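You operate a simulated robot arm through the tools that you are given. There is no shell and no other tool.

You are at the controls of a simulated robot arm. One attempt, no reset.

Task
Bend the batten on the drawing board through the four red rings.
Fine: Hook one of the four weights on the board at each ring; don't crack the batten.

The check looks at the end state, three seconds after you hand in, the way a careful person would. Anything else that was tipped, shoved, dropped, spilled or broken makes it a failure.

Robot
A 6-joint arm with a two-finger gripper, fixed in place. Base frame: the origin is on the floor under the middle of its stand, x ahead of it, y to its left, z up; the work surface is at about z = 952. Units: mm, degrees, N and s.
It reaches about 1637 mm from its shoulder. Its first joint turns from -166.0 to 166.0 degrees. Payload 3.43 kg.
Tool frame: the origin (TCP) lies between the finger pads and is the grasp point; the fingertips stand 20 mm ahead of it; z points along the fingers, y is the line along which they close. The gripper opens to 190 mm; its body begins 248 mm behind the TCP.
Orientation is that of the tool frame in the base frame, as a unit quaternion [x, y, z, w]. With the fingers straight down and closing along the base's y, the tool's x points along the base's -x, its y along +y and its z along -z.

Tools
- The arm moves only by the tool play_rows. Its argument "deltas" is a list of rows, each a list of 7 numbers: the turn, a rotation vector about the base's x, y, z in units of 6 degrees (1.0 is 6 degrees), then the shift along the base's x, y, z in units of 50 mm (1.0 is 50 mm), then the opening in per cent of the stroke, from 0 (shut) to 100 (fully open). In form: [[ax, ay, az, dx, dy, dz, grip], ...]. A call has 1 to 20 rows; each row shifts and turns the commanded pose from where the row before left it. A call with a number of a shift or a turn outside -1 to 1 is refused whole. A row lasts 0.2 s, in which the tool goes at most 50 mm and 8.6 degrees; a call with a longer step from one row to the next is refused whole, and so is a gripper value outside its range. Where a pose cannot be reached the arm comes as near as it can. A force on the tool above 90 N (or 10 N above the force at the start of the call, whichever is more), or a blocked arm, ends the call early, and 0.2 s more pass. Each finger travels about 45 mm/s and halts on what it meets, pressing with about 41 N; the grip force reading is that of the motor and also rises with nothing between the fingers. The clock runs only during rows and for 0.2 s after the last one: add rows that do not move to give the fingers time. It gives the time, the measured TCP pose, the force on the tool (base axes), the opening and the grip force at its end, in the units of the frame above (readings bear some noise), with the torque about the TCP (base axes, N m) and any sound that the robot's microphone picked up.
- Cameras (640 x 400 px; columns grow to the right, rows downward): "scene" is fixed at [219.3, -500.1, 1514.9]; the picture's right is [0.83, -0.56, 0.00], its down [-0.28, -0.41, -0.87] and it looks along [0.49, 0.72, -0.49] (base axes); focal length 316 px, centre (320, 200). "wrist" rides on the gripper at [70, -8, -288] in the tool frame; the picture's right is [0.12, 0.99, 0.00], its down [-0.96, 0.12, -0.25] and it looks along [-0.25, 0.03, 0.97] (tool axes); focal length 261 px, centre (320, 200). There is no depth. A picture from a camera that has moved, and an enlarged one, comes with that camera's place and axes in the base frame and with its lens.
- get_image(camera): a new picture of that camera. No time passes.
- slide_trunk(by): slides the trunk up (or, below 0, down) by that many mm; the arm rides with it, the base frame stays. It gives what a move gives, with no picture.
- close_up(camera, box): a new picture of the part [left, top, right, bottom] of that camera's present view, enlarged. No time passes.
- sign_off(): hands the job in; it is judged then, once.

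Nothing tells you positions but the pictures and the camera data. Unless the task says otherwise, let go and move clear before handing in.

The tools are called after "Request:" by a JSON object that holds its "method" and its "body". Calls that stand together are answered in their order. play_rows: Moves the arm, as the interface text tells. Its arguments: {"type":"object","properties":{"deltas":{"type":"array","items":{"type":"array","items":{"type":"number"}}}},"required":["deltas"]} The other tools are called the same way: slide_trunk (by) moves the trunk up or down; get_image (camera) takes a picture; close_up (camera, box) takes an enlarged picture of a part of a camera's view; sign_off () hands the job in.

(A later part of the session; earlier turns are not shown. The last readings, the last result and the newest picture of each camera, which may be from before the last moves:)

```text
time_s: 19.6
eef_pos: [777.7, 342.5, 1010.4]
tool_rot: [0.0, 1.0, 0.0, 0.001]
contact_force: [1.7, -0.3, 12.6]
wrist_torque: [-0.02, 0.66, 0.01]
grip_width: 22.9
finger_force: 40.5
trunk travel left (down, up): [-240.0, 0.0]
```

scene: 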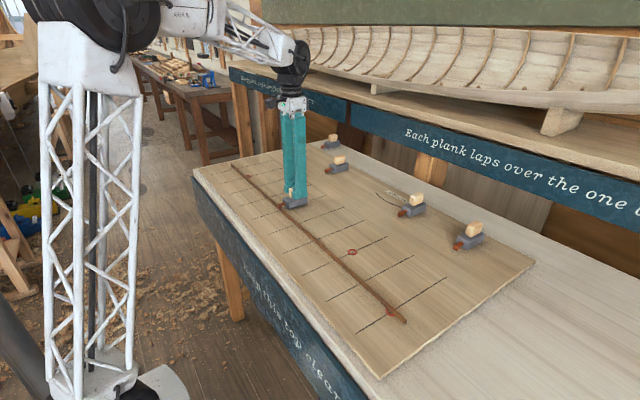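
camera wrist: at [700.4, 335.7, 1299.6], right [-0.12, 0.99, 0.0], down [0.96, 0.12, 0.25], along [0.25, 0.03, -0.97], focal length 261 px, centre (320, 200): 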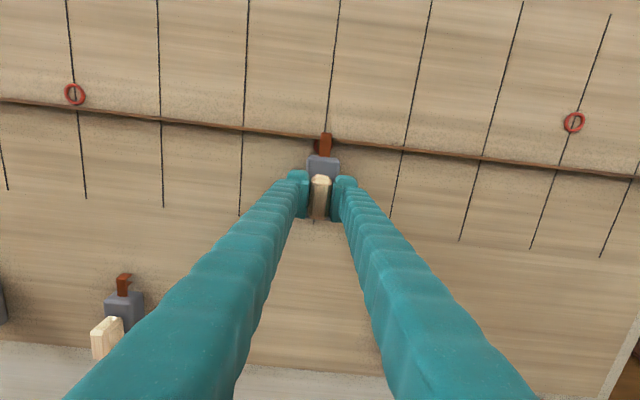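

It's resting on the board. I'll release and rise clear.

Request:
{"method": "play_rows", "body": {"deltas": [[0, 0, 0, 0, 0, 0.008, 0], [0, 0, 0, 0, 0, 0, 15], [0, 0, 0, 0, 0, 0, 32], [0, 0, 0, 0, 0, 0, 32], [0, 0, 0, 0, 0, 0, 32], [0, 0, 0, 0, 0, 0.4, 32], [0, 0, 0, 0, 0, 0.8, 32], [0, 0, 0, 0, 0, 0.8, 32], [0, 0, 0, 0, 0, 0.8, 32], [0, 0, 0, 0, 0, 0, 32]]}}

Request:
{"method": "get_image", "body": {"camera": "wrist"}}

Request:
{"method": "get_image", "body": {"camera": "scene"}}

Request:
{"method": "close_up", "body": {"camera": "scene", "box": [270, 180, 330, 225]}}

```text
time_s: 21.8
eef_pos: [776.5, 342.6, 1149.7]
tool_rot: [0.0, 1.0, 0.001, 0.0]
contact_force: [-0.2, -0.7, -0.1]
wrist_torque: [0.04, 0.0, 0.02]
grip_width: 60.9
finger_force: 0.1
trunk travel left (down, up): [-240.0, 0.0]
```

```text
taken
camera wrist: at [708.2, 333.0, 1436.2], right [-0.12, 0.99, 0.0], down [0.96, 0.12, 0.25], along [0.25, 0.03, -0.97], focal length 261 px, centre (320, 200)
```

wrist: 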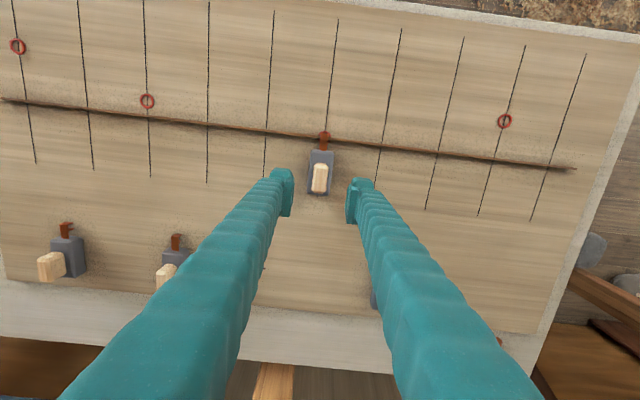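

```text
taken
```

scene: 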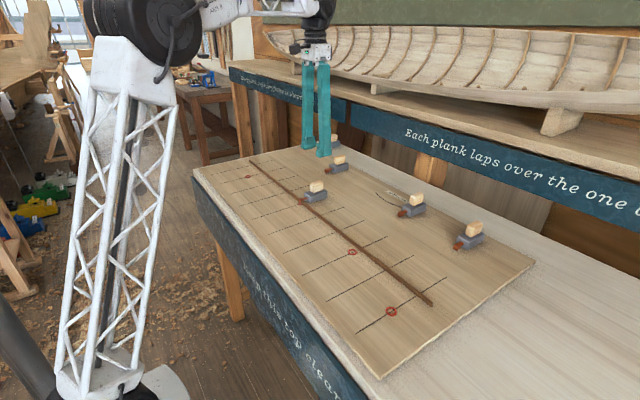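

```text
8.89 times, centred on (300, 202) of scene
camera zoom: at [219.3, -500.1, 1514.9], right [0.83, -0.56, 0.0], down [-0.28, -0.41, -0.87], along [0.49, 0.72, -0.49], focal length 2812 px, centre (498, 178)
```

zoom: 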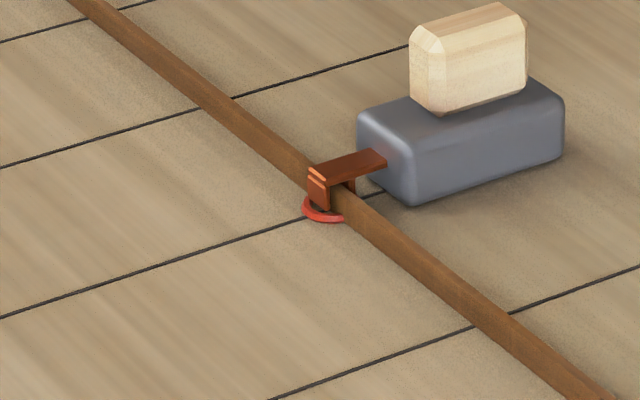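

The second ring is done. Next I'll fetch the weight at y≈83 for the third ring, near (692,27).

Request:
{"method": "play_rows", "body": {"deltas": [[0, 0, 0, 0.55, -0.65, -0.15, 32], [0, 0, 0, 0.57, -0.65, -0.2, 32], [0, 0, 0, 0.57, -0.65, -0.2, 32], [0, 0, 0, 0.57, -0.65, -0.2, 32], [0, 0, 0, 0.57, -0.65, -0.2, 32], [0, 0, 0, 0.57, -0.65, -0.2, 32], [0, 0, 0, 0.57, -0.65, -0.2, 32], [0, 0, 0, 0.57, -0.63, -0.2, 32], [0, 0, 0, 0, 0, -0.2, 32], [0, 0, 0, 0, 0, 0, 32]]}}

Request:
{"method": "close_up", "body": {"camera": "wrist", "box": [250, 110, 390, 230]}}

```text
time_s: 24.0
eef_pos: [1005.6, 82.2, 1061.7]
tool_rot: [-0.001, 1.0, -0.001, 0.0]
contact_force: [-0.6, -0.3, -0.2]
wrist_torque: [-0.03, 0.01, 0.0]
grip_width: 60.9
finger_force: 0.1
trunk travel left (down, up): [-240.0, 0.0]
```

```text
3.33 times, centred on (320, 170) of wrist
camera zoom: at [936.4, 73.1, 1348.1], right [-0.12, 0.99, 0.0], down [0.96, 0.12, 0.25], along [0.25, 0.03, -0.97], focal length 869 px, centre (320, 300)
```

zoom: 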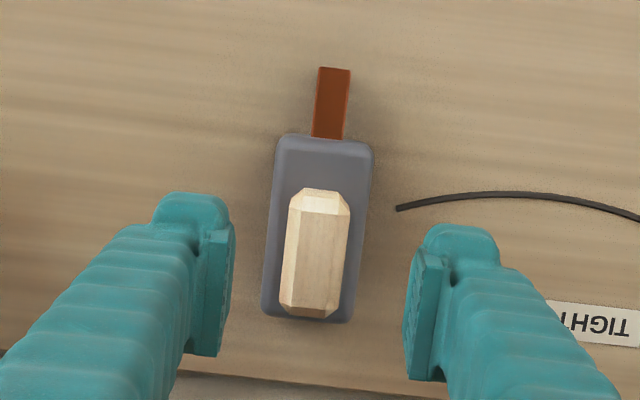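

Request:
{"method": "play_rows", "body": {"deltas": [[0, 0, 0, -0.03, -0.03, -0.4, 32], [0, 0, 0, 0, 0, -0.4, 32], [0, 0, 0, 0, 0, -0.22, 32], [0, 0, 0, 0, 0, 0, 32], [0, 0, 0, 0, 0, 0, 0], [0, 0, 0, 0, 0, 0, 0], [0, 0, 0, 0, 0, 0, 0], [0, 0, 0, 0, 0, 0, 0], [0, 0, 0, 0, 0, 0, 0]]}}

Request:
{"method": "close_up", "body": {"camera": "wrist", "box": [250, 80, 390, 200]}}

Request:
{"method": "close_up", "body": {"camera": "scene", "box": [380, 170, 440, 220]}}

```text
time_s: 26.0
eef_pos: [1004.5, 79.4, 1010.8]
tool_rot: [0.0, 1.0, 0.0, 0.0]
contact_force: [0.4, -2.9, 0.8]
wrist_torque: [-0.02, -0.04, 0.02]
grip_width: 22.9
finger_force: 41.5
trunk travel left (down, up): [-240.0, 0.0]
```

```text
3.33 times, centred on (320, 140) of wrist
camera zoom: at [934.9, 71.3, 1297.9], right [-0.12, 0.99, 0.0], down [0.96, 0.12, 0.25], along [0.25, 0.03, -0.97], focal length 869 px, centre (320, 400)
```

zoom: 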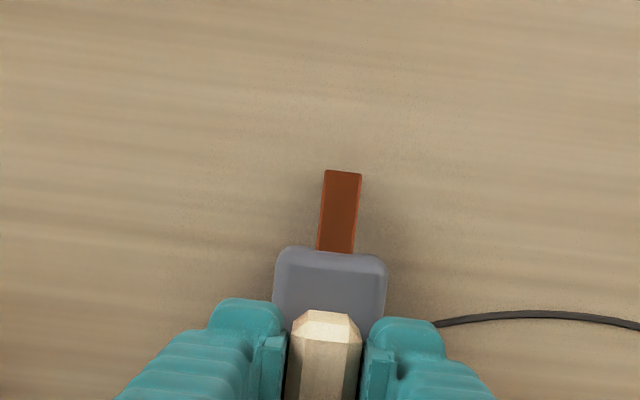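

```text
8.00 times, centred on (410, 195) of scene
camera zoom: at [219.3, -500.1, 1514.9], right [0.83, -0.56, 0.0], down [-0.28, -0.41, -0.87], along [0.49, 0.72, -0.49], focal length 2531 px, centre (-400, 240)
```

zoom: 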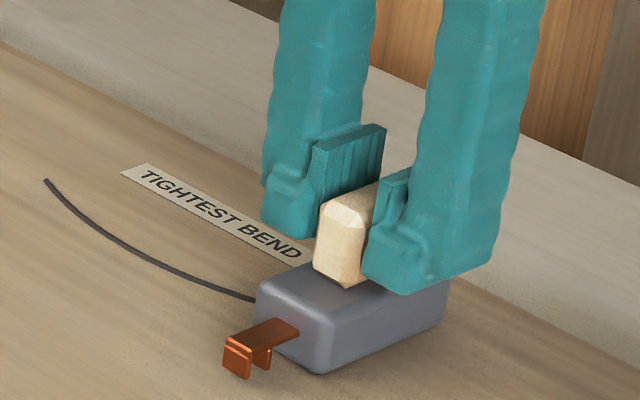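

The grip matches the first one. I'll lift, then carry the weight to above the batten beside the third ring.

Request:
{"method": "play_rows", "body": {"deltas": [[0, 0, 0, 0, 0, 0.2, 0], [0, 0, 0, 0, 0, 0.5, 0], [0, 0, 0, 0, 0, 0.4, 0], [0, 0, 0, -0.4, -0.1, 0, 0], [0, 0, 0, -0.75, -0.17, 0, 0], [0, 0, 0, -0.75, -0.17, 0, 0], [0, 0, 0, -0.75, -0.17, 0, 0], [0, 0, 0, -0.75, -0.17, 0, 0], [0, 0, 0, -0.75, -0.16, 0, 0], [0, 0, 0, -0.35, -0.1, 0, 0], [0, 0, 0, 0, 0, -0.4, 0], [0, 0, 0, 0, 0, 0, 0]]}}

Request:
{"method": "close_up", "body": {"camera": "wrist", "box": [250, 80, 390, 200]}}

Request:
{"method": "close_up", "body": {"camera": "wrist", "box": [300, 110, 350, 160]}}

Request:
{"method": "close_up", "body": {"camera": "scene", "box": [320, 210, 400, 270]}}

```text
time_s: 28.6
eef_pos: [779.0, 29.1, 1044.5]
tool_rot: [0.0, 1.0, 0.001, 0.0]
contact_force: [-0.2, -1.3, -7.9]
wrist_torque: [-0.01, -0.04, 0.01]
grip_width: 23.0
finger_force: 41.3
trunk travel left (down, up): [-240.0, 0.0]
```

```text
3.33 times, centred on (320, 140) of wrist
camera zoom: at [709.4, 19.9, 1331.8], right [-0.12, 0.99, 0.0], down [0.96, 0.12, 0.25], along [0.25, 0.03, -0.97], focal length 869 px, centre (320, 400)
```

zoom: 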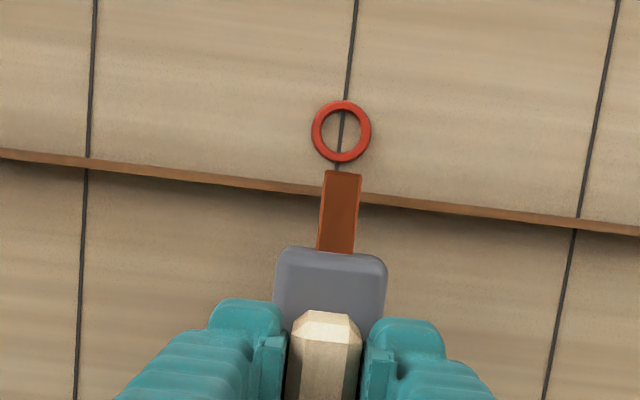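

```text
8.00 times, centred on (325, 135) of wrist
camera zoom: at [709.4, 19.9, 1331.8], right [-0.12, 0.99, 0.0], down [0.96, 0.12, 0.25], along [0.25, 0.03, -0.97], focal length 2085 px, centre (280, 720)
```

zoom: 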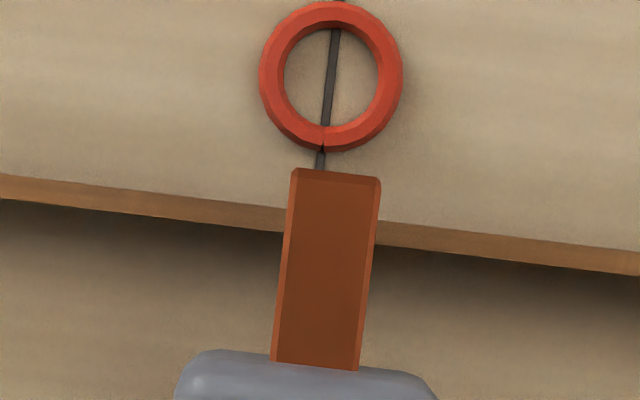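

```text
6.67 times, centred on (360, 240) of scene
camera zoom: at [219.3, -500.1, 1514.9], right [0.83, -0.56, 0.0], down [-0.28, -0.41, -0.87], along [0.49, 0.72, -0.49], focal length 2109 px, centre (53, -67)
```

zoom: 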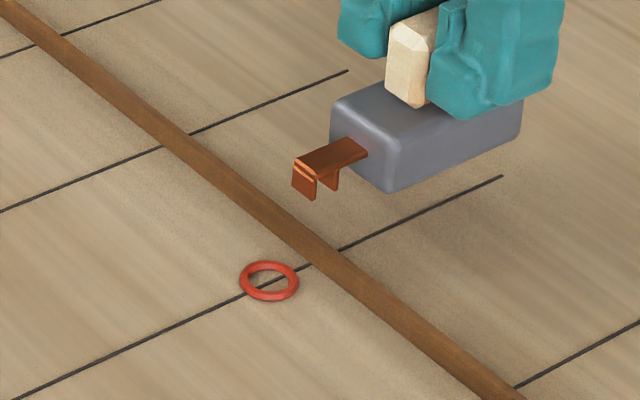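

Request:
{"method": "play_rows", "body": {"deltas": [[0, 0, 0, 0.026, -0.02, -0.2, 0], [0, 0, 0, 0, 0, -0.25, 0], [0, 0, 0, 0, 0, 0, 0]]}}

Request:
{"method": "close_up", "body": {"camera": "wrist", "box": [300, 110, 350, 160]}}

Request:
{"method": "close_up", "body": {"camera": "scene", "box": [335, 220, 385, 255]}}

```text
time_s: 29.4
eef_pos: [781.5, 28.2, 1022.6]
tool_rot: [0.0, 1.0, 0.0, 0.0]
contact_force: [0.1, 0.6, -7.2]
wrist_torque: [0.01, -0.01, 0.02]
grip_width: 23.0
finger_force: 41.1
trunk travel left (down, up): [-240.0, 0.0]
```

```text
8.00 times, centred on (325, 135) of wrist
camera zoom: at [711.3, 18.9, 1309.7], right [-0.12, 0.99, 0.0], down [0.96, 0.12, 0.25], along [0.25, 0.03, -0.97], focal length 2085 px, centre (280, 720)
```

zoom: 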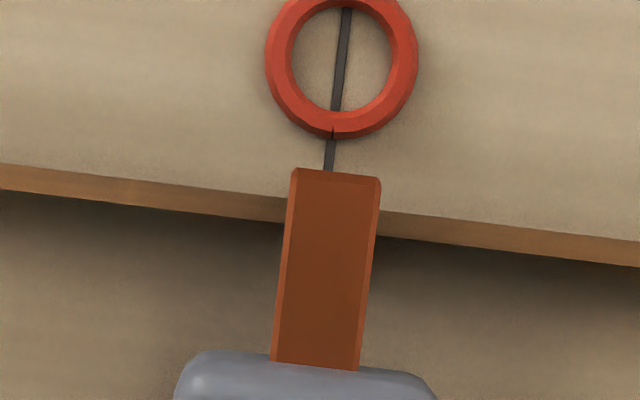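

```text
11.43 times, centred on (360, 238) of scene
camera zoom: at [219.3, -500.1, 1514.9], right [0.83, -0.56, 0.0], down [-0.28, -0.41, -0.87], along [0.49, 0.72, -0.49], focal length 3616 px, centre (-137, -229)
```

zoom: 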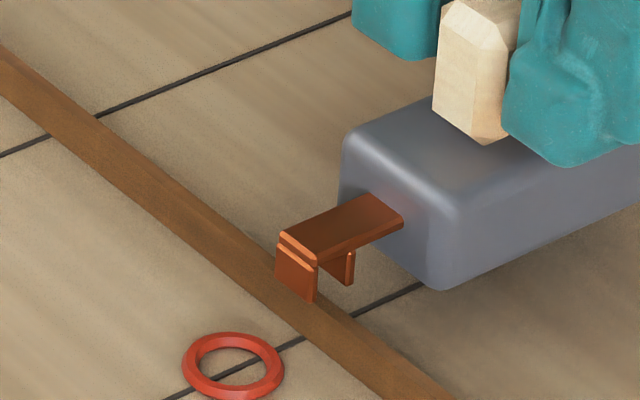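

Request:
{"method": "play_rows", "body": {"deltas": [[0, 0, 0, 0, 0, -0.08, 0], [0, 0, 0, 0, 0, -0.08, 0], [0, 0, 0, 0, 0, -0.06, 0], [0, 0, 0, 0, 0, 0, 0]]}}

Request:
{"method": "close_up", "body": {"camera": "wrist", "box": [300, 110, 350, 160]}}

Request:
{"method": "close_up", "body": {"camera": "scene", "box": [335, 225, 385, 260]}}

```text
time_s: 30.4
eef_pos: [780.7, 29.1, 1009.8]
tool_rot: [0.0, 1.0, 0.0, 0.0]
contact_force: [-0.4, 0.0, -7.0]
wrist_torque: [-0.03, -0.03, 0.03]
grip_width: 23.1
finger_force: 41.2
trunk travel left (down, up): [-240.0, 0.0]
```

```text
8.00 times, centred on (325, 135) of wrist
camera zoom: at [711.0, 19.2, 1298.5], right [-0.12, 0.99, 0.0], down [0.96, 0.12, 0.25], along [0.25, 0.03, -0.97], focal length 2085 px, centre (280, 720)
```

zoom: 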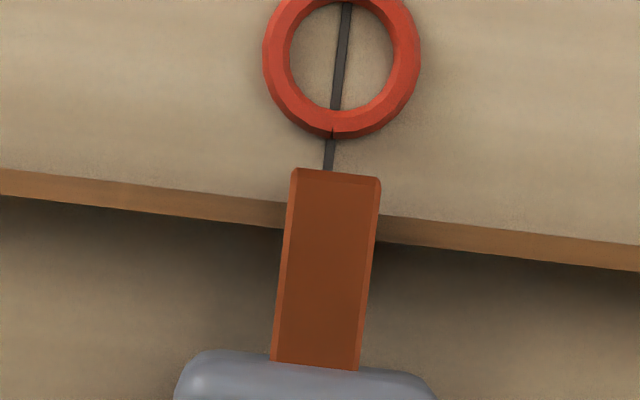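

```text
11.43 times, centred on (360, 242) of scene
camera zoom: at [219.3, -500.1, 1514.9], right [0.83, -0.56, 0.0], down [-0.28, -0.41, -0.87], along [0.49, 0.72, -0.49], focal length 3616 px, centre (-137, -286)
```

zoom: 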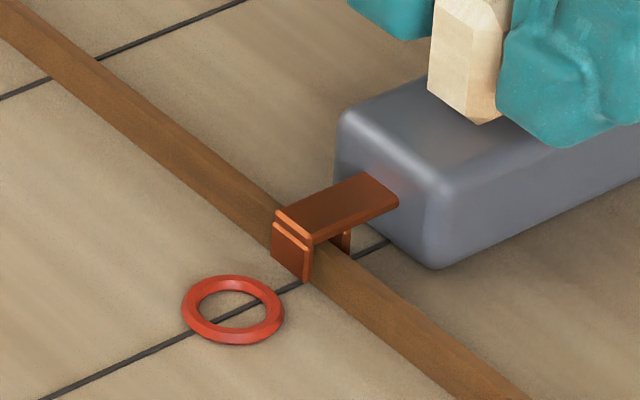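

The batten is in the slot. I'll slide it back toward the third ring and turn the weight gradually about 12° so it sits square to the final curve.

Request:
{"method": "play_rows", "body": {"deltas": [[0, 0, -0.1, -0.025, -0.015, 0, 0], [0, 0, -0.2, -0.05, -0.03, 0, 0], [0, 0, -0.2, -0.05, -0.03, 0, 0], [0, 0, -0.2, -0.05, -0.03, 0, 0], [0, 0, -0.2, -0.05, -0.03, 0, 0], [0, 0, -0.2, -0.05, -0.03, 0, 0], [0, 0, -0.2, -0.05, -0.03, 0, 0], [0, 0, -0.2, -0.05, -0.03, 0, 0], [0, 0, -0.2, -0.05, -0.03, 0, 0], [0, 0, -0.2, -0.05, -0.03, 0, 0], [0, 0, -0.1, -0.025, -0.015, 0, 0], [0, 0, 0, 0, 0, 0, 0]]}}

Request:
{"method": "get_image", "body": {"camera": "wrist"}}

Request:
{"method": "close_up", "body": {"camera": "wrist", "box": [290, 100, 360, 160]}}

Request:
{"method": "close_up", "body": {"camera": "scene", "box": [320, 220, 390, 270]}}

```text
time_s: 33.0
eef_pos: [756.0, 12.6, 1011.3]
tool_rot: [0.105, 0.995, 0.001, 0.0]
contact_force: [0.2, 0.5, -7.0]
wrist_torque: [0.0, -0.01, -0.01]
grip_width: 22.8
finger_force: 41.1
trunk travel left (down, up): [-240.0, 0.0]
```

```text
taken
camera wrist: at [685.9, 18.7, 1298.5], right [0.09, 1.0, 0.0], down [0.96, -0.09, 0.25], along [0.25, -0.02, -0.97], focal length 261 px, centre (320, 200)
```

wrist: 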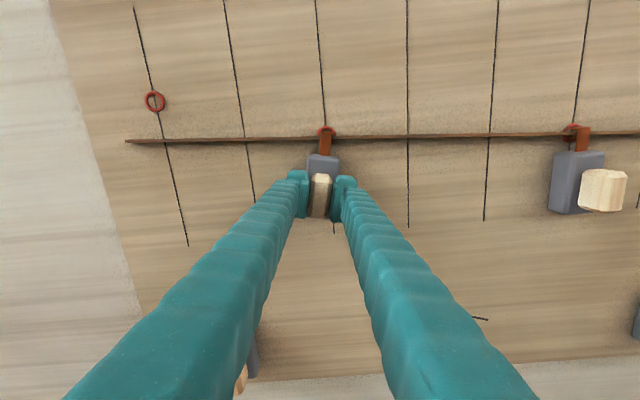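

```text
6.67 times, centred on (325, 130) of wrist
camera zoom: at [685.9, 18.7, 1298.5], right [0.09, 1.0, 0.0], down [0.96, -0.09, 0.25], along [0.25, -0.02, -0.97], focal length 1738 px, centre (287, 667)
```

zoom: 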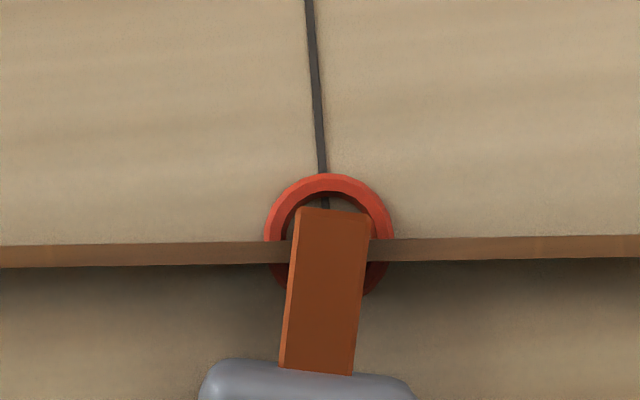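

```text
8.00 times, centred on (355, 245) of scene
camera zoom: at [219.3, -500.1, 1514.9], right [0.83, -0.56, 0.0], down [-0.28, -0.41, -0.87], along [0.49, 0.72, -0.49], focal length 2531 px, centre (40, -160)
```

zoom: 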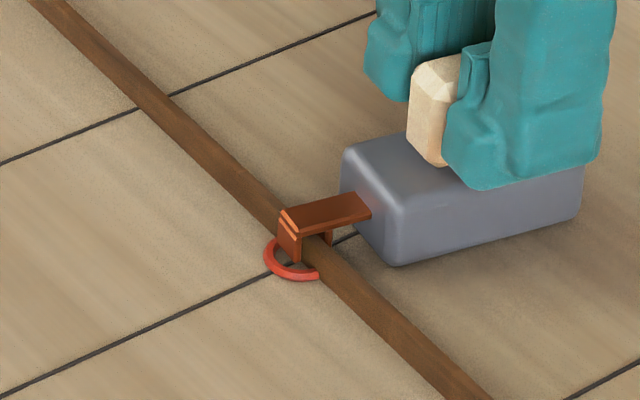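

The slot sits at the ring, with the batten about 3 mm off centre. That slack will close once the ends are bent. I'll set the weight down.

Request:
{"method": "play_rows", "body": {"deltas": [[0, 0, 0, 0, 0, -0.02, 0], [0, 0, 0, 0, 0, 0, 0]]}}

```text
time_s: 33.6
eef_pos: [755.3, 14.2, 1010.0]
tool_rot: [0.105, 0.995, 0.0, -0.001]
contact_force: [-0.7, -0.9, -1.4]
wrist_torque: [0.04, 0.25, -0.01]
grip_width: 22.8
finger_force: 41.0
trunk travel left (down, up): [-240.0, 0.0]
```

Request:
{"method": "play_rows", "body": {"deltas": [[0, 0, 0, 0, 0, -0.008, 0], [0, 0, 0, 0, 0, 0, 15], [0, 0, 0, 0, 0, 0, 32], [0, 0, 0, 0, 0, 0, 32], [0, 0, 0, 0, 0, 0, 32], [0, 0, 0, 0, 0, 0.4, 32], [0, 0, 0, 0, 0, 0.8, 32], [0, 0, 0, 0, 0, 0.8, 32], [0, 0, 0, 0, 0, 0.8, 32], [0, 0, 0, 0, 0, 0, 32]]}}

Request:
{"method": "get_image", "body": {"camera": "wrist"}}

Request:
{"method": "get_image", "body": {"camera": "scene"}}

Request:
{"method": "close_up", "body": {"camera": "scene", "box": [320, 220, 390, 270]}}

```text
time_s: 35.8
eef_pos: [755.7, 12.9, 1150.0]
tool_rot: [0.105, 0.994, 0.001, 0.001]
contact_force: [-0.6, -1.1, 0.7]
wrist_torque: [0.0, 0.01, 0.01]
grip_width: 60.8
finger_force: 0.1
trunk travel left (down, up): [-240.0, 0.0]
```

```text
taken
camera wrist: at [685.9, 18.5, 1437.2], right [0.09, 1.0, 0.0], down [0.96, -0.09, 0.25], along [0.25, -0.02, -0.97], focal length 261 px, centre (320, 200)
```

wrist: 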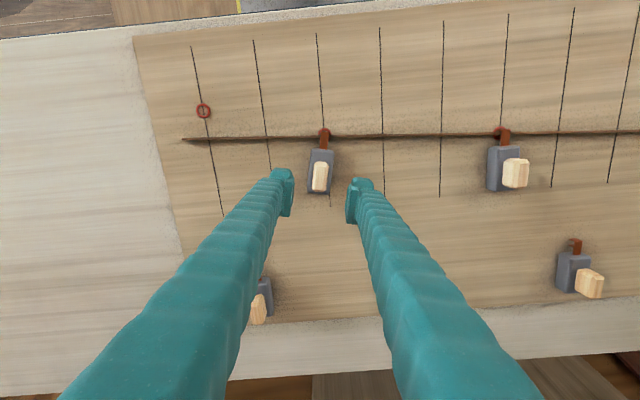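

```text
taken
```

scene: 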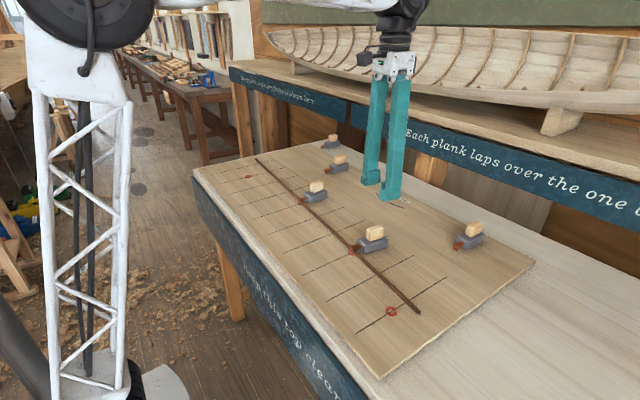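

```text
8.00 times, centred on (355, 245) of scene
camera zoom: at [219.3, -500.1, 1514.9], right [0.83, -0.56, 0.0], down [-0.28, -0.41, -0.87], along [0.49, 0.72, -0.49], focal length 2531 px, centre (40, -160)
```

zoom: 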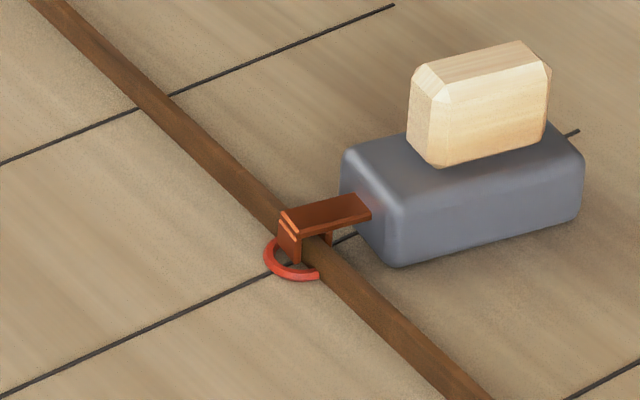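

The third ring is set. Next is the weight at y≈-123 for the nearest ring, (631,-181). I'll turn the gripper back to square while I travel.

Request:
{"method": "play_rows", "body": {"deltas": [[0, 0, 0.28, 0.71, -0.39, -0.2, 32], [0, 0, 0.29, 0.71, -0.39, -0.25, 32], [0, 0, 0.29, 0.71, -0.39, -0.25, 32], [0, 0, 0.29, 0.71, -0.39, -0.25, 32], [0, 0, 0.29, 0.71, -0.39, -0.25, 32], [0, 0, 0.28, 0.71, -0.39, -0.25, 32], [0, 0, 0.28, 0.69, -0.39, -0.25, 32], [0, 0, 0, 0, 0, 0, 32]]}}

Request:
{"method": "close_up", "body": {"camera": "wrist", "box": [250, 110, 390, 230]}}

```text
time_s: 37.6
eef_pos: [1004.5, -123.4, 1064.2]
tool_rot: [0.0, 1.0, 0.0, 0.0]
contact_force: [-0.6, -0.5, -0.9]
wrist_torque: [-0.01, 0.12, -0.01]
grip_width: 60.9
finger_force: 0.1
trunk travel left (down, up): [-240.0, 0.0]
```

```text
3.33 times, centred on (320, 170) of wrist
camera zoom: at [935.0, -133.3, 1351.9], right [-0.12, 0.99, 0.0], down [0.96, 0.12, 0.25], along [0.24, 0.03, -0.97], focal length 869 px, centre (320, 300)
```

zoom: 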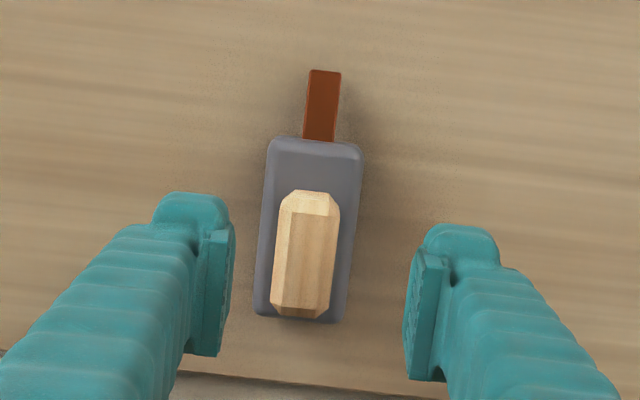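

Request:
{"method": "play_rows", "body": {"deltas": [[0, 0, 0, -0.01, -0.126, -0.1, 32], [0, 0, 0, 0, 0, 0, 32]]}}

Request:
{"method": "close_up", "body": {"camera": "wrist", "box": [250, 110, 390, 230]}}

```text
time_s: 38.2
eef_pos: [1002.3, -129.7, 1060.1]
tool_rot: [0.0, 1.0, 0.0, 0.001]
contact_force: [1.0, -0.8, -0.5]
wrist_torque: [0.0, 0.0, 0.03]
grip_width: 60.6
finger_force: 0.0
trunk travel left (down, up): [-240.0, 0.0]
```

```text
3.33 times, centred on (320, 170) of wrist
camera zoom: at [933.4, -139.3, 1347.0], right [-0.12, 0.99, 0.0], down [0.96, 0.12, 0.25], along [0.25, 0.03, -0.97], focal length 869 px, centre (320, 300)
```

zoom: 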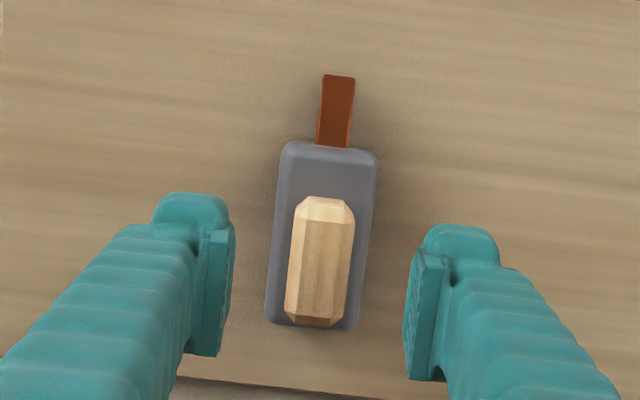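

Request:
{"method": "play_rows", "body": {"deltas": [[0, 0, 0, 0, 0, -0.4, 32], [0, 0, 0, 0, 0, -0.4, 32], [0, 0, 0, 0, 0, -0.18, 32], [0, 0, 0, 0, 0, 0, 32], [0, 0, 0, 0, 0, 0, 0], [0, 0, 0, 0, 0, 0, 0], [0, 0, 0, 0, 0, 0, 0], [0, 0, 0, 0, 0, 0, 0], [0, 0, 0, 0, 0, 0, 0]]}}

Request:
{"method": "close_up", "body": {"camera": "wrist", "box": [250, 80, 390, 200]}}

Request:
{"method": "close_up", "body": {"camera": "scene", "box": [430, 200, 510, 260]}}

```text
time_s: 40.2
eef_pos: [1002.3, -129.4, 1010.5]
tool_rot: [0.001, 1.0, 0.0, 0.0]
contact_force: [0.5, -1.7, 0.1]
wrist_torque: [0.01, -0.05, -0.02]
grip_width: 22.9
finger_force: 41.1
trunk travel left (down, up): [-240.0, 0.0]
```

```text
3.33 times, centred on (320, 140) of wrist
camera zoom: at [933.1, -139.2, 1297.6], right [-0.12, 0.99, 0.0], down [0.96, 0.12, 0.25], along [0.25, 0.03, -0.97], focal length 869 px, centre (320, 400)
```

zoom: 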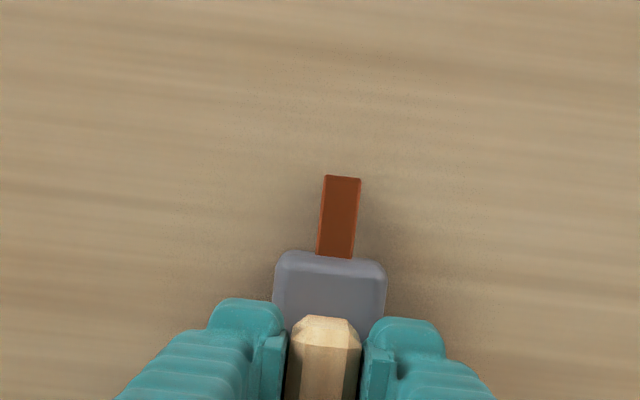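

```text
6.67 times, centred on (470, 230) of scene
camera zoom: at [219.3, -500.1, 1514.9], right [0.83, -0.56, 0.0], down [-0.28, -0.41, -0.87], along [0.49, 0.72, -0.49], focal length 2109 px, centre (-680, 0)
```

zoom: 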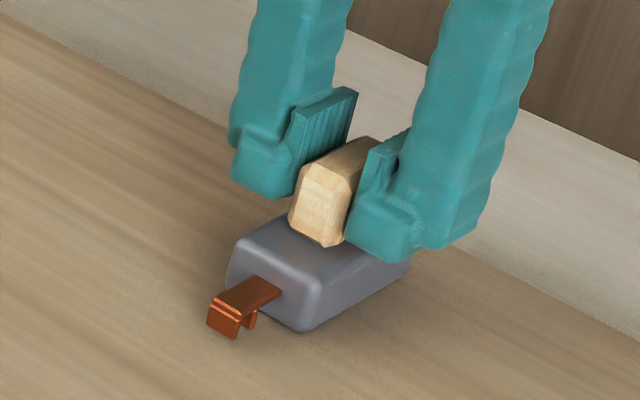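

Same grip again. I'll carry it to above the batten at the nearest ring's line (batten at about x≈681, y≈-181), turning it about 8° on the way.

Request:
{"method": "play_rows", "body": {"deltas": [[0, 0, 0, 0, 0, 0.2, 0], [0, 0, 0, 0, 0, 0.5, 0], [0, 0, 0, 0, 0, 0.4, 0], [0, 0, -0.1, -0.4, -0.1, 0, 0], [0, 0, -0.2, -0.75, -0.17, 0, 0], [0, 0, -0.2, -0.75, -0.17, 0, 0], [0, 0, -0.2, -0.75, -0.17, 0, 0], [0, 0, -0.2, -0.75, -0.17, 0, 0], [0, 0, -0.2, -0.75, -0.17, 0, 0], [0, 0, -0.2, -0.75, -0.17, 0, 0], [0, 0, -0.03, -0.3, -0.09, 0, 0], [0, 0, 0, 0, 0, -0.4, 0], [0, 0, 0, 0, 0, 0, 0]]}}

Request:
{"method": "get_image", "body": {"camera": "wrist"}}

Request:
{"method": "close_up", "body": {"camera": "wrist", "box": [290, 100, 360, 160]}}

Request:
{"method": "close_up", "body": {"camera": "scene", "box": [360, 250, 460, 330]}}

```text
time_s: 43.0
eef_pos: [742.8, -190.3, 1047.2]
tool_rot: [0.069, 0.998, 0.0, 0.001]
contact_force: [-0.9, -0.3, -7.0]
wrist_torque: [0.02, -0.02, 0.06]
grip_width: 23.2
finger_force: 41.1
trunk travel left (down, up): [-240.0, 0.0]
```

```text
taken
camera wrist: at [672.7, -189.5, 1334.1], right [0.02, 1.0, 0.0], down [0.97, -0.02, 0.25], along [0.25, 0.0, -0.97], focal length 261 px, centre (320, 200)
```

wrist: 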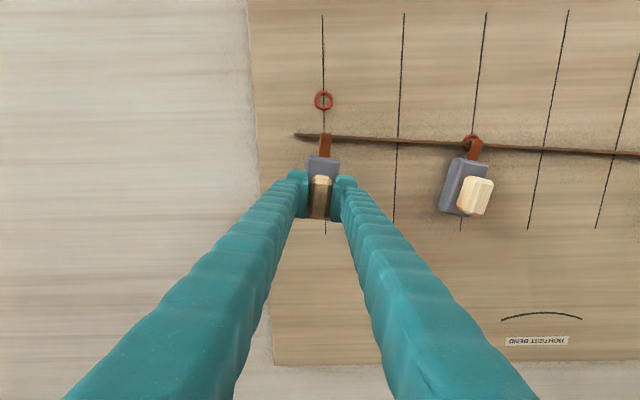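

```text
6.67 times, centred on (325, 130) of wrist
camera zoom: at [672.7, -189.5, 1334.1], right [0.02, 1.0, 0.0], down [0.97, -0.02, 0.25], along [0.25, 0.0, -0.97], focal length 1738 px, centre (287, 667)
```

zoom: 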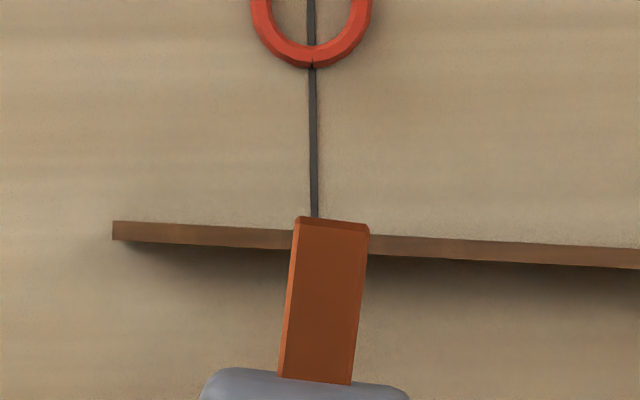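

```text
5.00 times, centred on (410, 290) of scene
camera zoom: at [219.3, -500.1, 1514.9], right [0.83, -0.56, 0.0], down [-0.28, -0.41, -0.87], along [0.49, 0.72, -0.49], focal length 1582 px, centre (-130, -250)
```

zoom: 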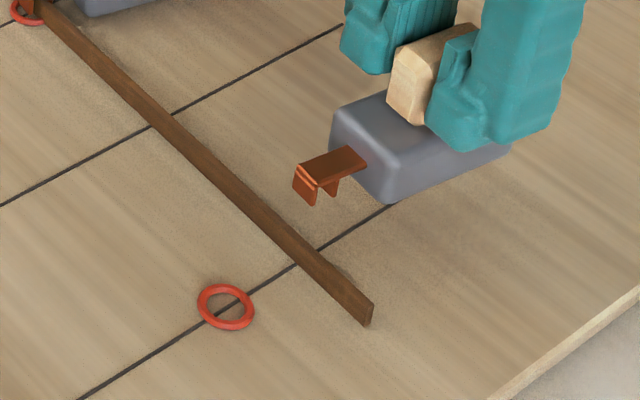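

Request:
{"method": "play_rows", "body": {"deltas": [[0, 0, 0, -0.062, -0.02, -0.25, 0], [0, 0, 0, 0, 0, -0.25, 0], [0, 0, 0, 0, 0, 0, 0]]}}

Request:
{"method": "close_up", "body": {"camera": "wrist", "box": [290, 100, 360, 160]}}

Request:
{"method": "close_up", "body": {"camera": "scene", "box": [380, 265, 440, 315]}}

```text
time_s: 43.8
eef_pos: [739.4, -192.5, 1020.4]
tool_rot: [0.07, 0.998, 0.0, 0.0]
contact_force: [-0.2, -0.1, -7.6]
wrist_torque: [-0.05, -0.01, -0.01]
grip_width: 23.2
finger_force: 41.5
trunk travel left (down, up): [-240.0, 0.0]
```

```text
6.67 times, centred on (325, 130) of wrist
camera zoom: at [669.9, -190.9, 1308.1], right [0.02, 1.0, 0.0], down [0.97, -0.02, 0.25], along [0.25, 0.0, -0.97], focal length 1738 px, centre (287, 667)
```

zoom: 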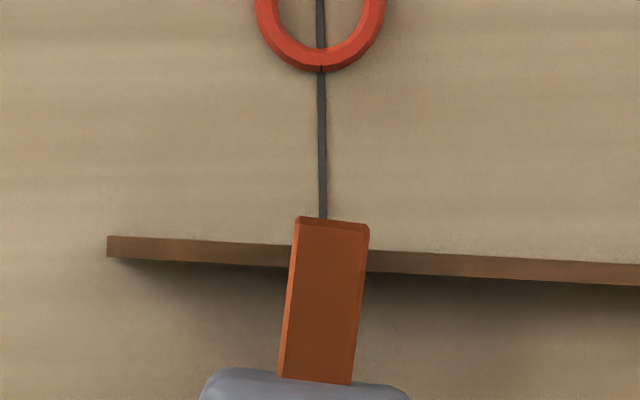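

```text
8.00 times, centred on (410, 290) of scene
camera zoom: at [219.3, -500.1, 1514.9], right [0.83, -0.56, 0.0], down [-0.28, -0.41, -0.87], along [0.49, 0.72, -0.49], focal length 2531 px, centre (-400, -520)
```

zoom: 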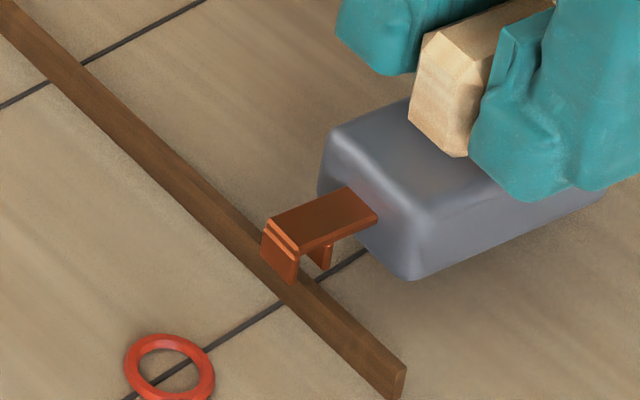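

Request:
{"method": "play_rows", "body": {"deltas": [[0, 0, 0, 0, 0, -0.07, 0], [0, 0, 0, 0, 0, -0.06, 0], [0, 0, 0, 0, 0, -0.06, 0], [0, 0, 0, 0, 0, 0, 0]]}}

Request:
{"method": "close_up", "body": {"camera": "wrist", "box": [290, 100, 360, 160]}}

Request:
{"method": "close_up", "body": {"camera": "scene", "box": [380, 265, 440, 315]}}

```text
time_s: 44.8
eef_pos: [739.6, -190.9, 1012.2]
tool_rot: [0.07, 0.998, 0.001, 0.0]
contact_force: [0.8, -0.8, -7.6]
wrist_torque: [0.02, -0.05, 0.0]
grip_width: 23.0
finger_force: 40.9
trunk travel left (down, up): [-240.0, 0.0]
```

```text
6.67 times, centred on (325, 130) of wrist
camera zoom: at [669.8, -190.9, 1298.9], right [0.02, 1.0, 0.0], down [0.97, -0.02, 0.25], along [0.25, 0.0, -0.97], focal length 1738 px, centre (287, 667)
```

zoom: 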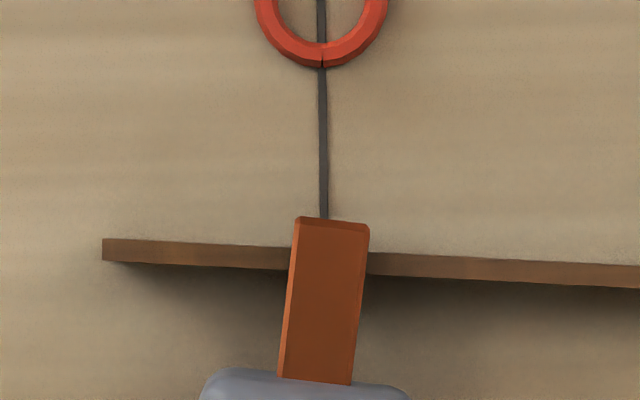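

```text
8.00 times, centred on (410, 290) of scene
camera zoom: at [219.3, -500.1, 1514.9], right [0.83, -0.56, 0.0], down [-0.28, -0.41, -0.87], along [0.49, 0.72, -0.49], focal length 2531 px, centre (-400, -520)
```

zoom: 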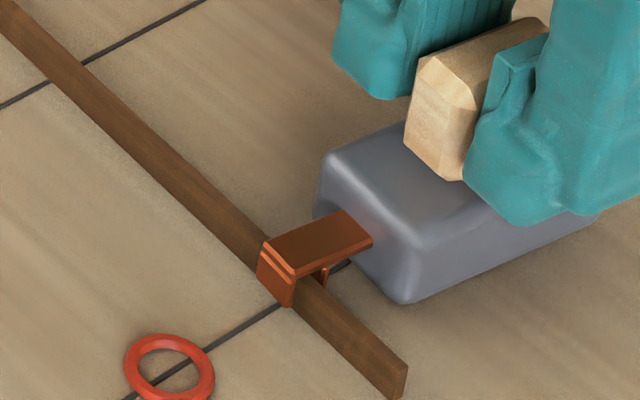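

Hooked. Now I'll bend this end slowly toward the nearest ring, turning the weight as it goes. I'll do half the distance first, to check that the two placed weights hold.

Request:
{"method": "play_rows", "body": {"deltas": [[0, 0, -0.075, -0.05, -0.0095, 0, 0], [0, 0, -0.075, -0.05, -0.0095, 0, 0], [0, 0, -0.075, -0.05, -0.0095, 0, 0], [0, 0, -0.075, -0.05, -0.0095, 0, 0], [0, 0, -0.075, -0.05, -0.0095, 0, 0], [0, 0, -0.075, -0.05, -0.0095, 0, 0], [0, 0, -0.075, -0.05, -0.0095, 0, 0], [0, 0, -0.075, -0.05, -0.0095, 0, 0], [0, 0, -0.075, -0.05, -0.0095, 0, 0], [0, 0, -0.075, -0.05, -0.0095, 0, 0], [0, 0, 0, 0, 0, 0, 0]]}}

Request:
{"method": "get_image", "body": {"camera": "wrist"}}

Request:
{"method": "close_up", "body": {"camera": "scene", "box": [320, 220, 390, 270]}}

Request:
{"method": "close_up", "body": {"camera": "scene", "box": [270, 180, 330, 225]}}

```text
time_s: 47.2
eef_pos: [714.7, -196.5, 1012.2]
tool_rot: [0.108, 0.994, 0.0, -0.001]
contact_force: [0.2, 0.6, -7.6]
wrist_torque: [0.02, -0.03, 0.01]
grip_width: 23.0
finger_force: 40.7
trunk travel left (down, up): [-240.0, 0.0]
```

```text
taken
camera wrist: at [644.7, -190.0, 1298.9], right [0.1, 1.0, 0.0], down [0.96, -0.1, 0.25], along [0.25, -0.02, -0.97], focal length 261 px, centre (320, 200)
```

wrist: 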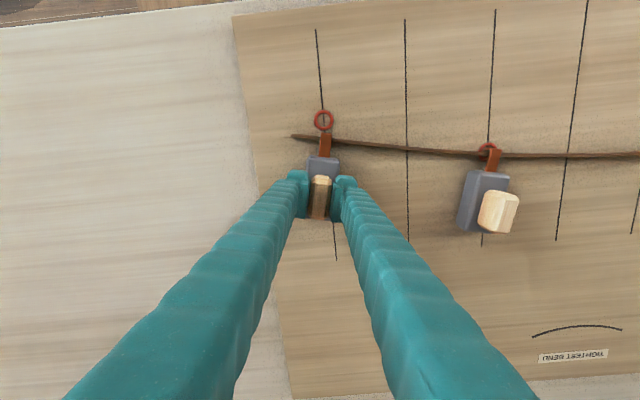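

```text
8.00 times, centred on (355, 245) of scene
camera zoom: at [219.3, -500.1, 1514.9], right [0.83, -0.56, 0.0], down [-0.28, -0.41, -0.87], along [0.49, 0.72, -0.49], focal length 2531 px, centre (40, -160)
```

zoom: 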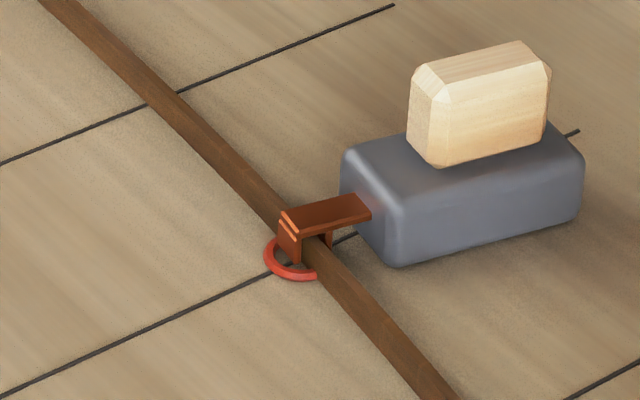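

```text
8.89 times, centred on (300, 202) of scene
camera zoom: at [219.3, -500.1, 1514.9], right [0.83, -0.56, 0.0], down [-0.28, -0.41, -0.87], along [0.49, 0.72, -0.49], focal length 2812 px, centre (498, 178)
```

zoom: 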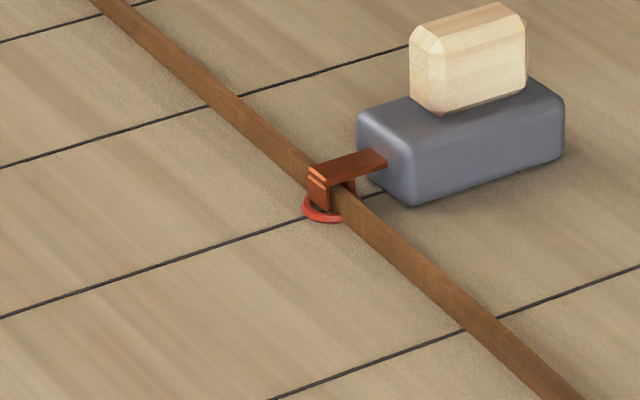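

Both placed weights are holding and the forces are small. I'll continue the second half.

Request:
{"method": "play_rows", "body": {"deltas": [[0, 0, -0.075, -0.05, -0.0095, 0, 0], [0, 0, -0.075, -0.05, -0.0095, 0, 0], [0, 0, -0.075, -0.05, -0.0095, 0, 0], [0, 0, -0.075, -0.05, -0.0095, 0, 0], [0, 0, -0.075, -0.05, -0.0095, 0, 0], [0, 0, -0.075, -0.05, -0.0095, 0, 0], [0, 0, -0.075, -0.05, -0.0095, 0, 0], [0, 0, -0.075, -0.05, -0.0095, 0, 0], [0, 0, -0.075, -0.05, -0.0095, 0, 0], [0, 0, -0.075, -0.05, -0.0095, 0, 0], [0, 0, 0, 0, 0, 0, 0]]}}

Request:
{"method": "get_image", "body": {"camera": "wrist"}}

Request:
{"method": "close_up", "body": {"camera": "wrist", "box": [290, 100, 360, 160]}}

Request:
{"method": "close_up", "body": {"camera": "scene", "box": [320, 220, 390, 270]}}

Request:
{"method": "close_up", "body": {"camera": "scene", "box": [365, 285, 425, 330]}}

```text
time_s: 49.6
eef_pos: [689.2, -200.1, 1011.2]
tool_rot: [0.148, 0.989, 0.0, 0.0]
contact_force: [-0.3, 0.9, -6.4]
wrist_torque: [-0.04, -0.03, 0.0]
grip_width: 23.3
finger_force: 41.2
trunk travel left (down, up): [-240.0, 0.0]
```

```text
taken
camera wrist: at [620.5, -189.6, 1298.5], right [0.18, 0.98, 0.0], down [0.95, -0.17, 0.25], along [0.24, -0.04, -0.97], focal length 261 px, centre (320, 200)
```

wrist: 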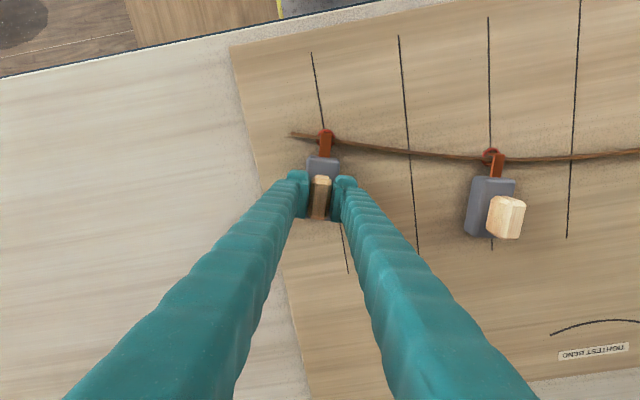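

```text
6.67 times, centred on (325, 130) of wrist
camera zoom: at [620.5, -189.6, 1298.5], right [0.18, 0.98, 0.0], down [0.95, -0.17, 0.25], along [0.24, -0.04, -0.97], focal length 1738 px, centre (287, 667)
```

zoom: 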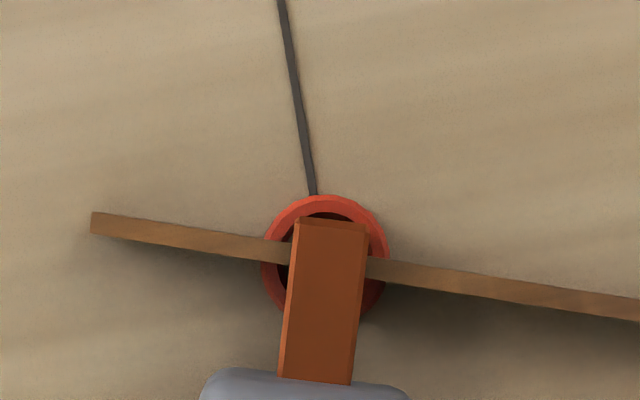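

```text
8.00 times, centred on (355, 245) of scene
camera zoom: at [219.3, -500.1, 1514.9], right [0.83, -0.56, 0.0], down [-0.28, -0.41, -0.87], along [0.49, 0.72, -0.49], focal length 2531 px, centre (40, -160)
```

zoom: 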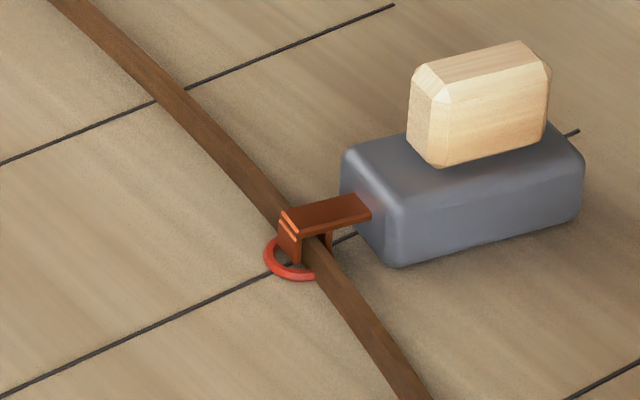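

```text
8.89 times, centred on (395, 308) of scene
camera zoom: at [219.3, -500.1, 1514.9], right [0.83, -0.56, 0.0], down [-0.28, -0.41, -0.87], along [0.49, 0.72, -0.49], focal length 2812 px, centre (-347, -756)
```

zoom: 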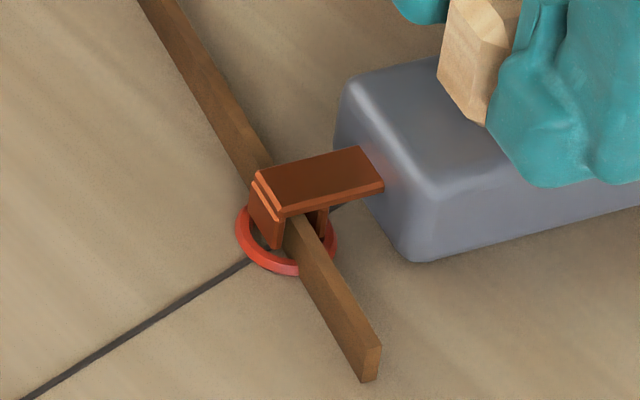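

The batten crosses this ring's centre and the other weights haven't moved. I'll set the weight down and release.

Request:
{"method": "play_rows", "body": {"deltas": [[0, 0, 0, 0, 0, -0.02, 0], [0, 0, 0, 0, 0, 0, 0]]}}

```text
time_s: 50.2
eef_pos: [689.4, -200.3, 1010.6]
tool_rot: [0.148, 0.989, -0.001, 0.0]
contact_force: [0.4, -0.7, -2.3]
wrist_torque: [0.03, 0.11, 0.01]
grip_width: 22.9
finger_force: 41.1
trunk travel left (down, up): [-240.0, 0.0]
```

Request:
{"method": "play_rows", "body": {"deltas": [[0, 0, 0, 0, 0, -0.01, 0], [0, 0, 0, 0, 0, 0, 15], [0, 0, 0, 0, 0, 0, 32], [0, 0, 0, 0, 0, 0, 32], [0, 0, 0, 0, 0, 0, 32], [0, 0, 0, 0, 0, 0.4, 32], [0, 0, 0, 0, 0, 0.8, 32], [0, 0, 0, 0, 0, 0.8, 32], [0, 0, 0, 0, 0, 0.8, 32], [0, 0, 0, 0, 0, 0, 32]]}}

Request:
{"method": "get_image", "body": {"camera": "wrist"}}

Request:
{"method": "get_image", "body": {"camera": "scene"}}

Request:
{"method": "close_up", "body": {"camera": "scene", "box": [365, 285, 425, 330]}}

Request:
{"method": "close_up", "body": {"camera": "scene", "box": [320, 220, 390, 270]}}

Request:
{"method": "close_up", "body": {"camera": "scene", "box": [270, 180, 330, 225]}}

```text
time_s: 52.4
eef_pos: [689.1, -200.5, 1150.2]
tool_rot: [0.148, 0.989, 0.0, -0.001]
contact_force: [-0.3, 0.1, 1.2]
wrist_torque: [0.02, 0.0, -0.01]
grip_width: 60.9
finger_force: 0.0
trunk travel left (down, up): [-240.0, 0.0]
```

```text
taken
camera wrist: at [620.6, -189.1, 1437.6], right [0.18, 0.98, 0.0], down [0.95, -0.17, 0.25], along [0.24, -0.04, -0.97], focal length 261 px, centre (320, 200)
```

wrist: 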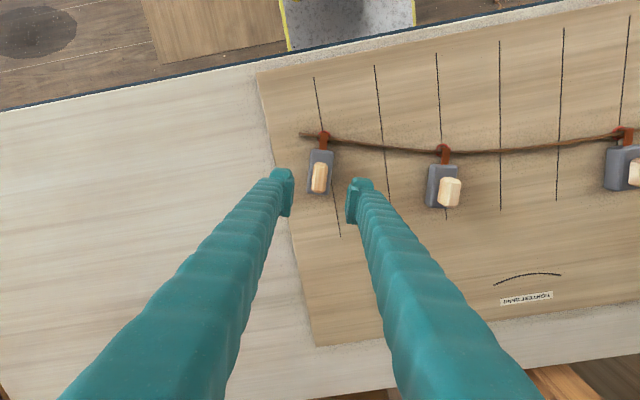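

```text
taken
```

scene: 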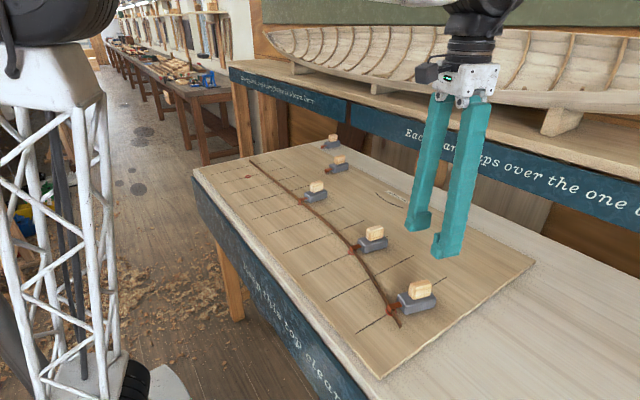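

```text
8.89 times, centred on (395, 308) of scene
camera zoom: at [219.3, -500.1, 1514.9], right [0.83, -0.56, 0.0], down [-0.28, -0.41, -0.87], along [0.49, 0.72, -0.49], focal length 2812 px, centre (-347, -756)
```

zoom: 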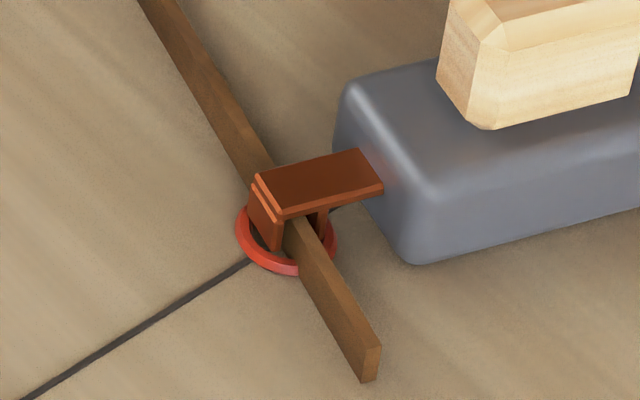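

```text
8.00 times, centred on (355, 245) of scene
camera zoom: at [219.3, -500.1, 1514.9], right [0.83, -0.56, 0.0], down [-0.28, -0.41, -0.87], along [0.49, 0.72, -0.49], focal length 2531 px, centre (40, -160)
```

zoom: 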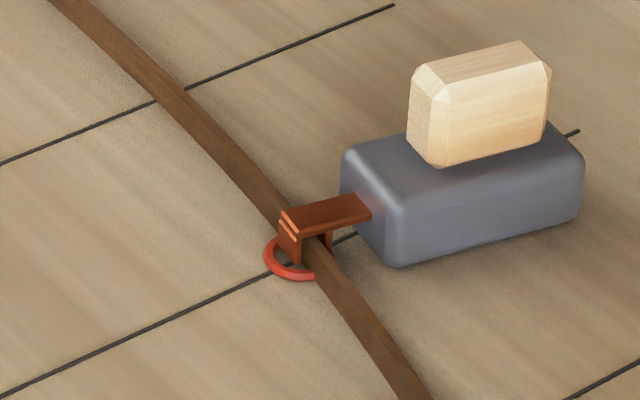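

```text
8.89 times, centred on (300, 202) of scene
camera zoom: at [219.3, -500.1, 1514.9], right [0.83, -0.56, 0.0], down [-0.28, -0.41, -0.87], along [0.49, 0.72, -0.49], focal length 2812 px, centre (498, 178)
```

zoom: 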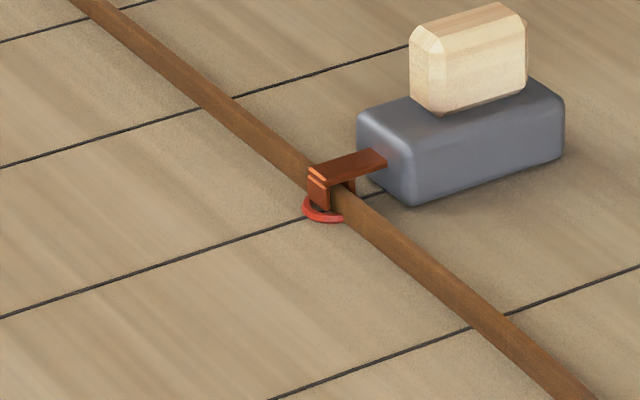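

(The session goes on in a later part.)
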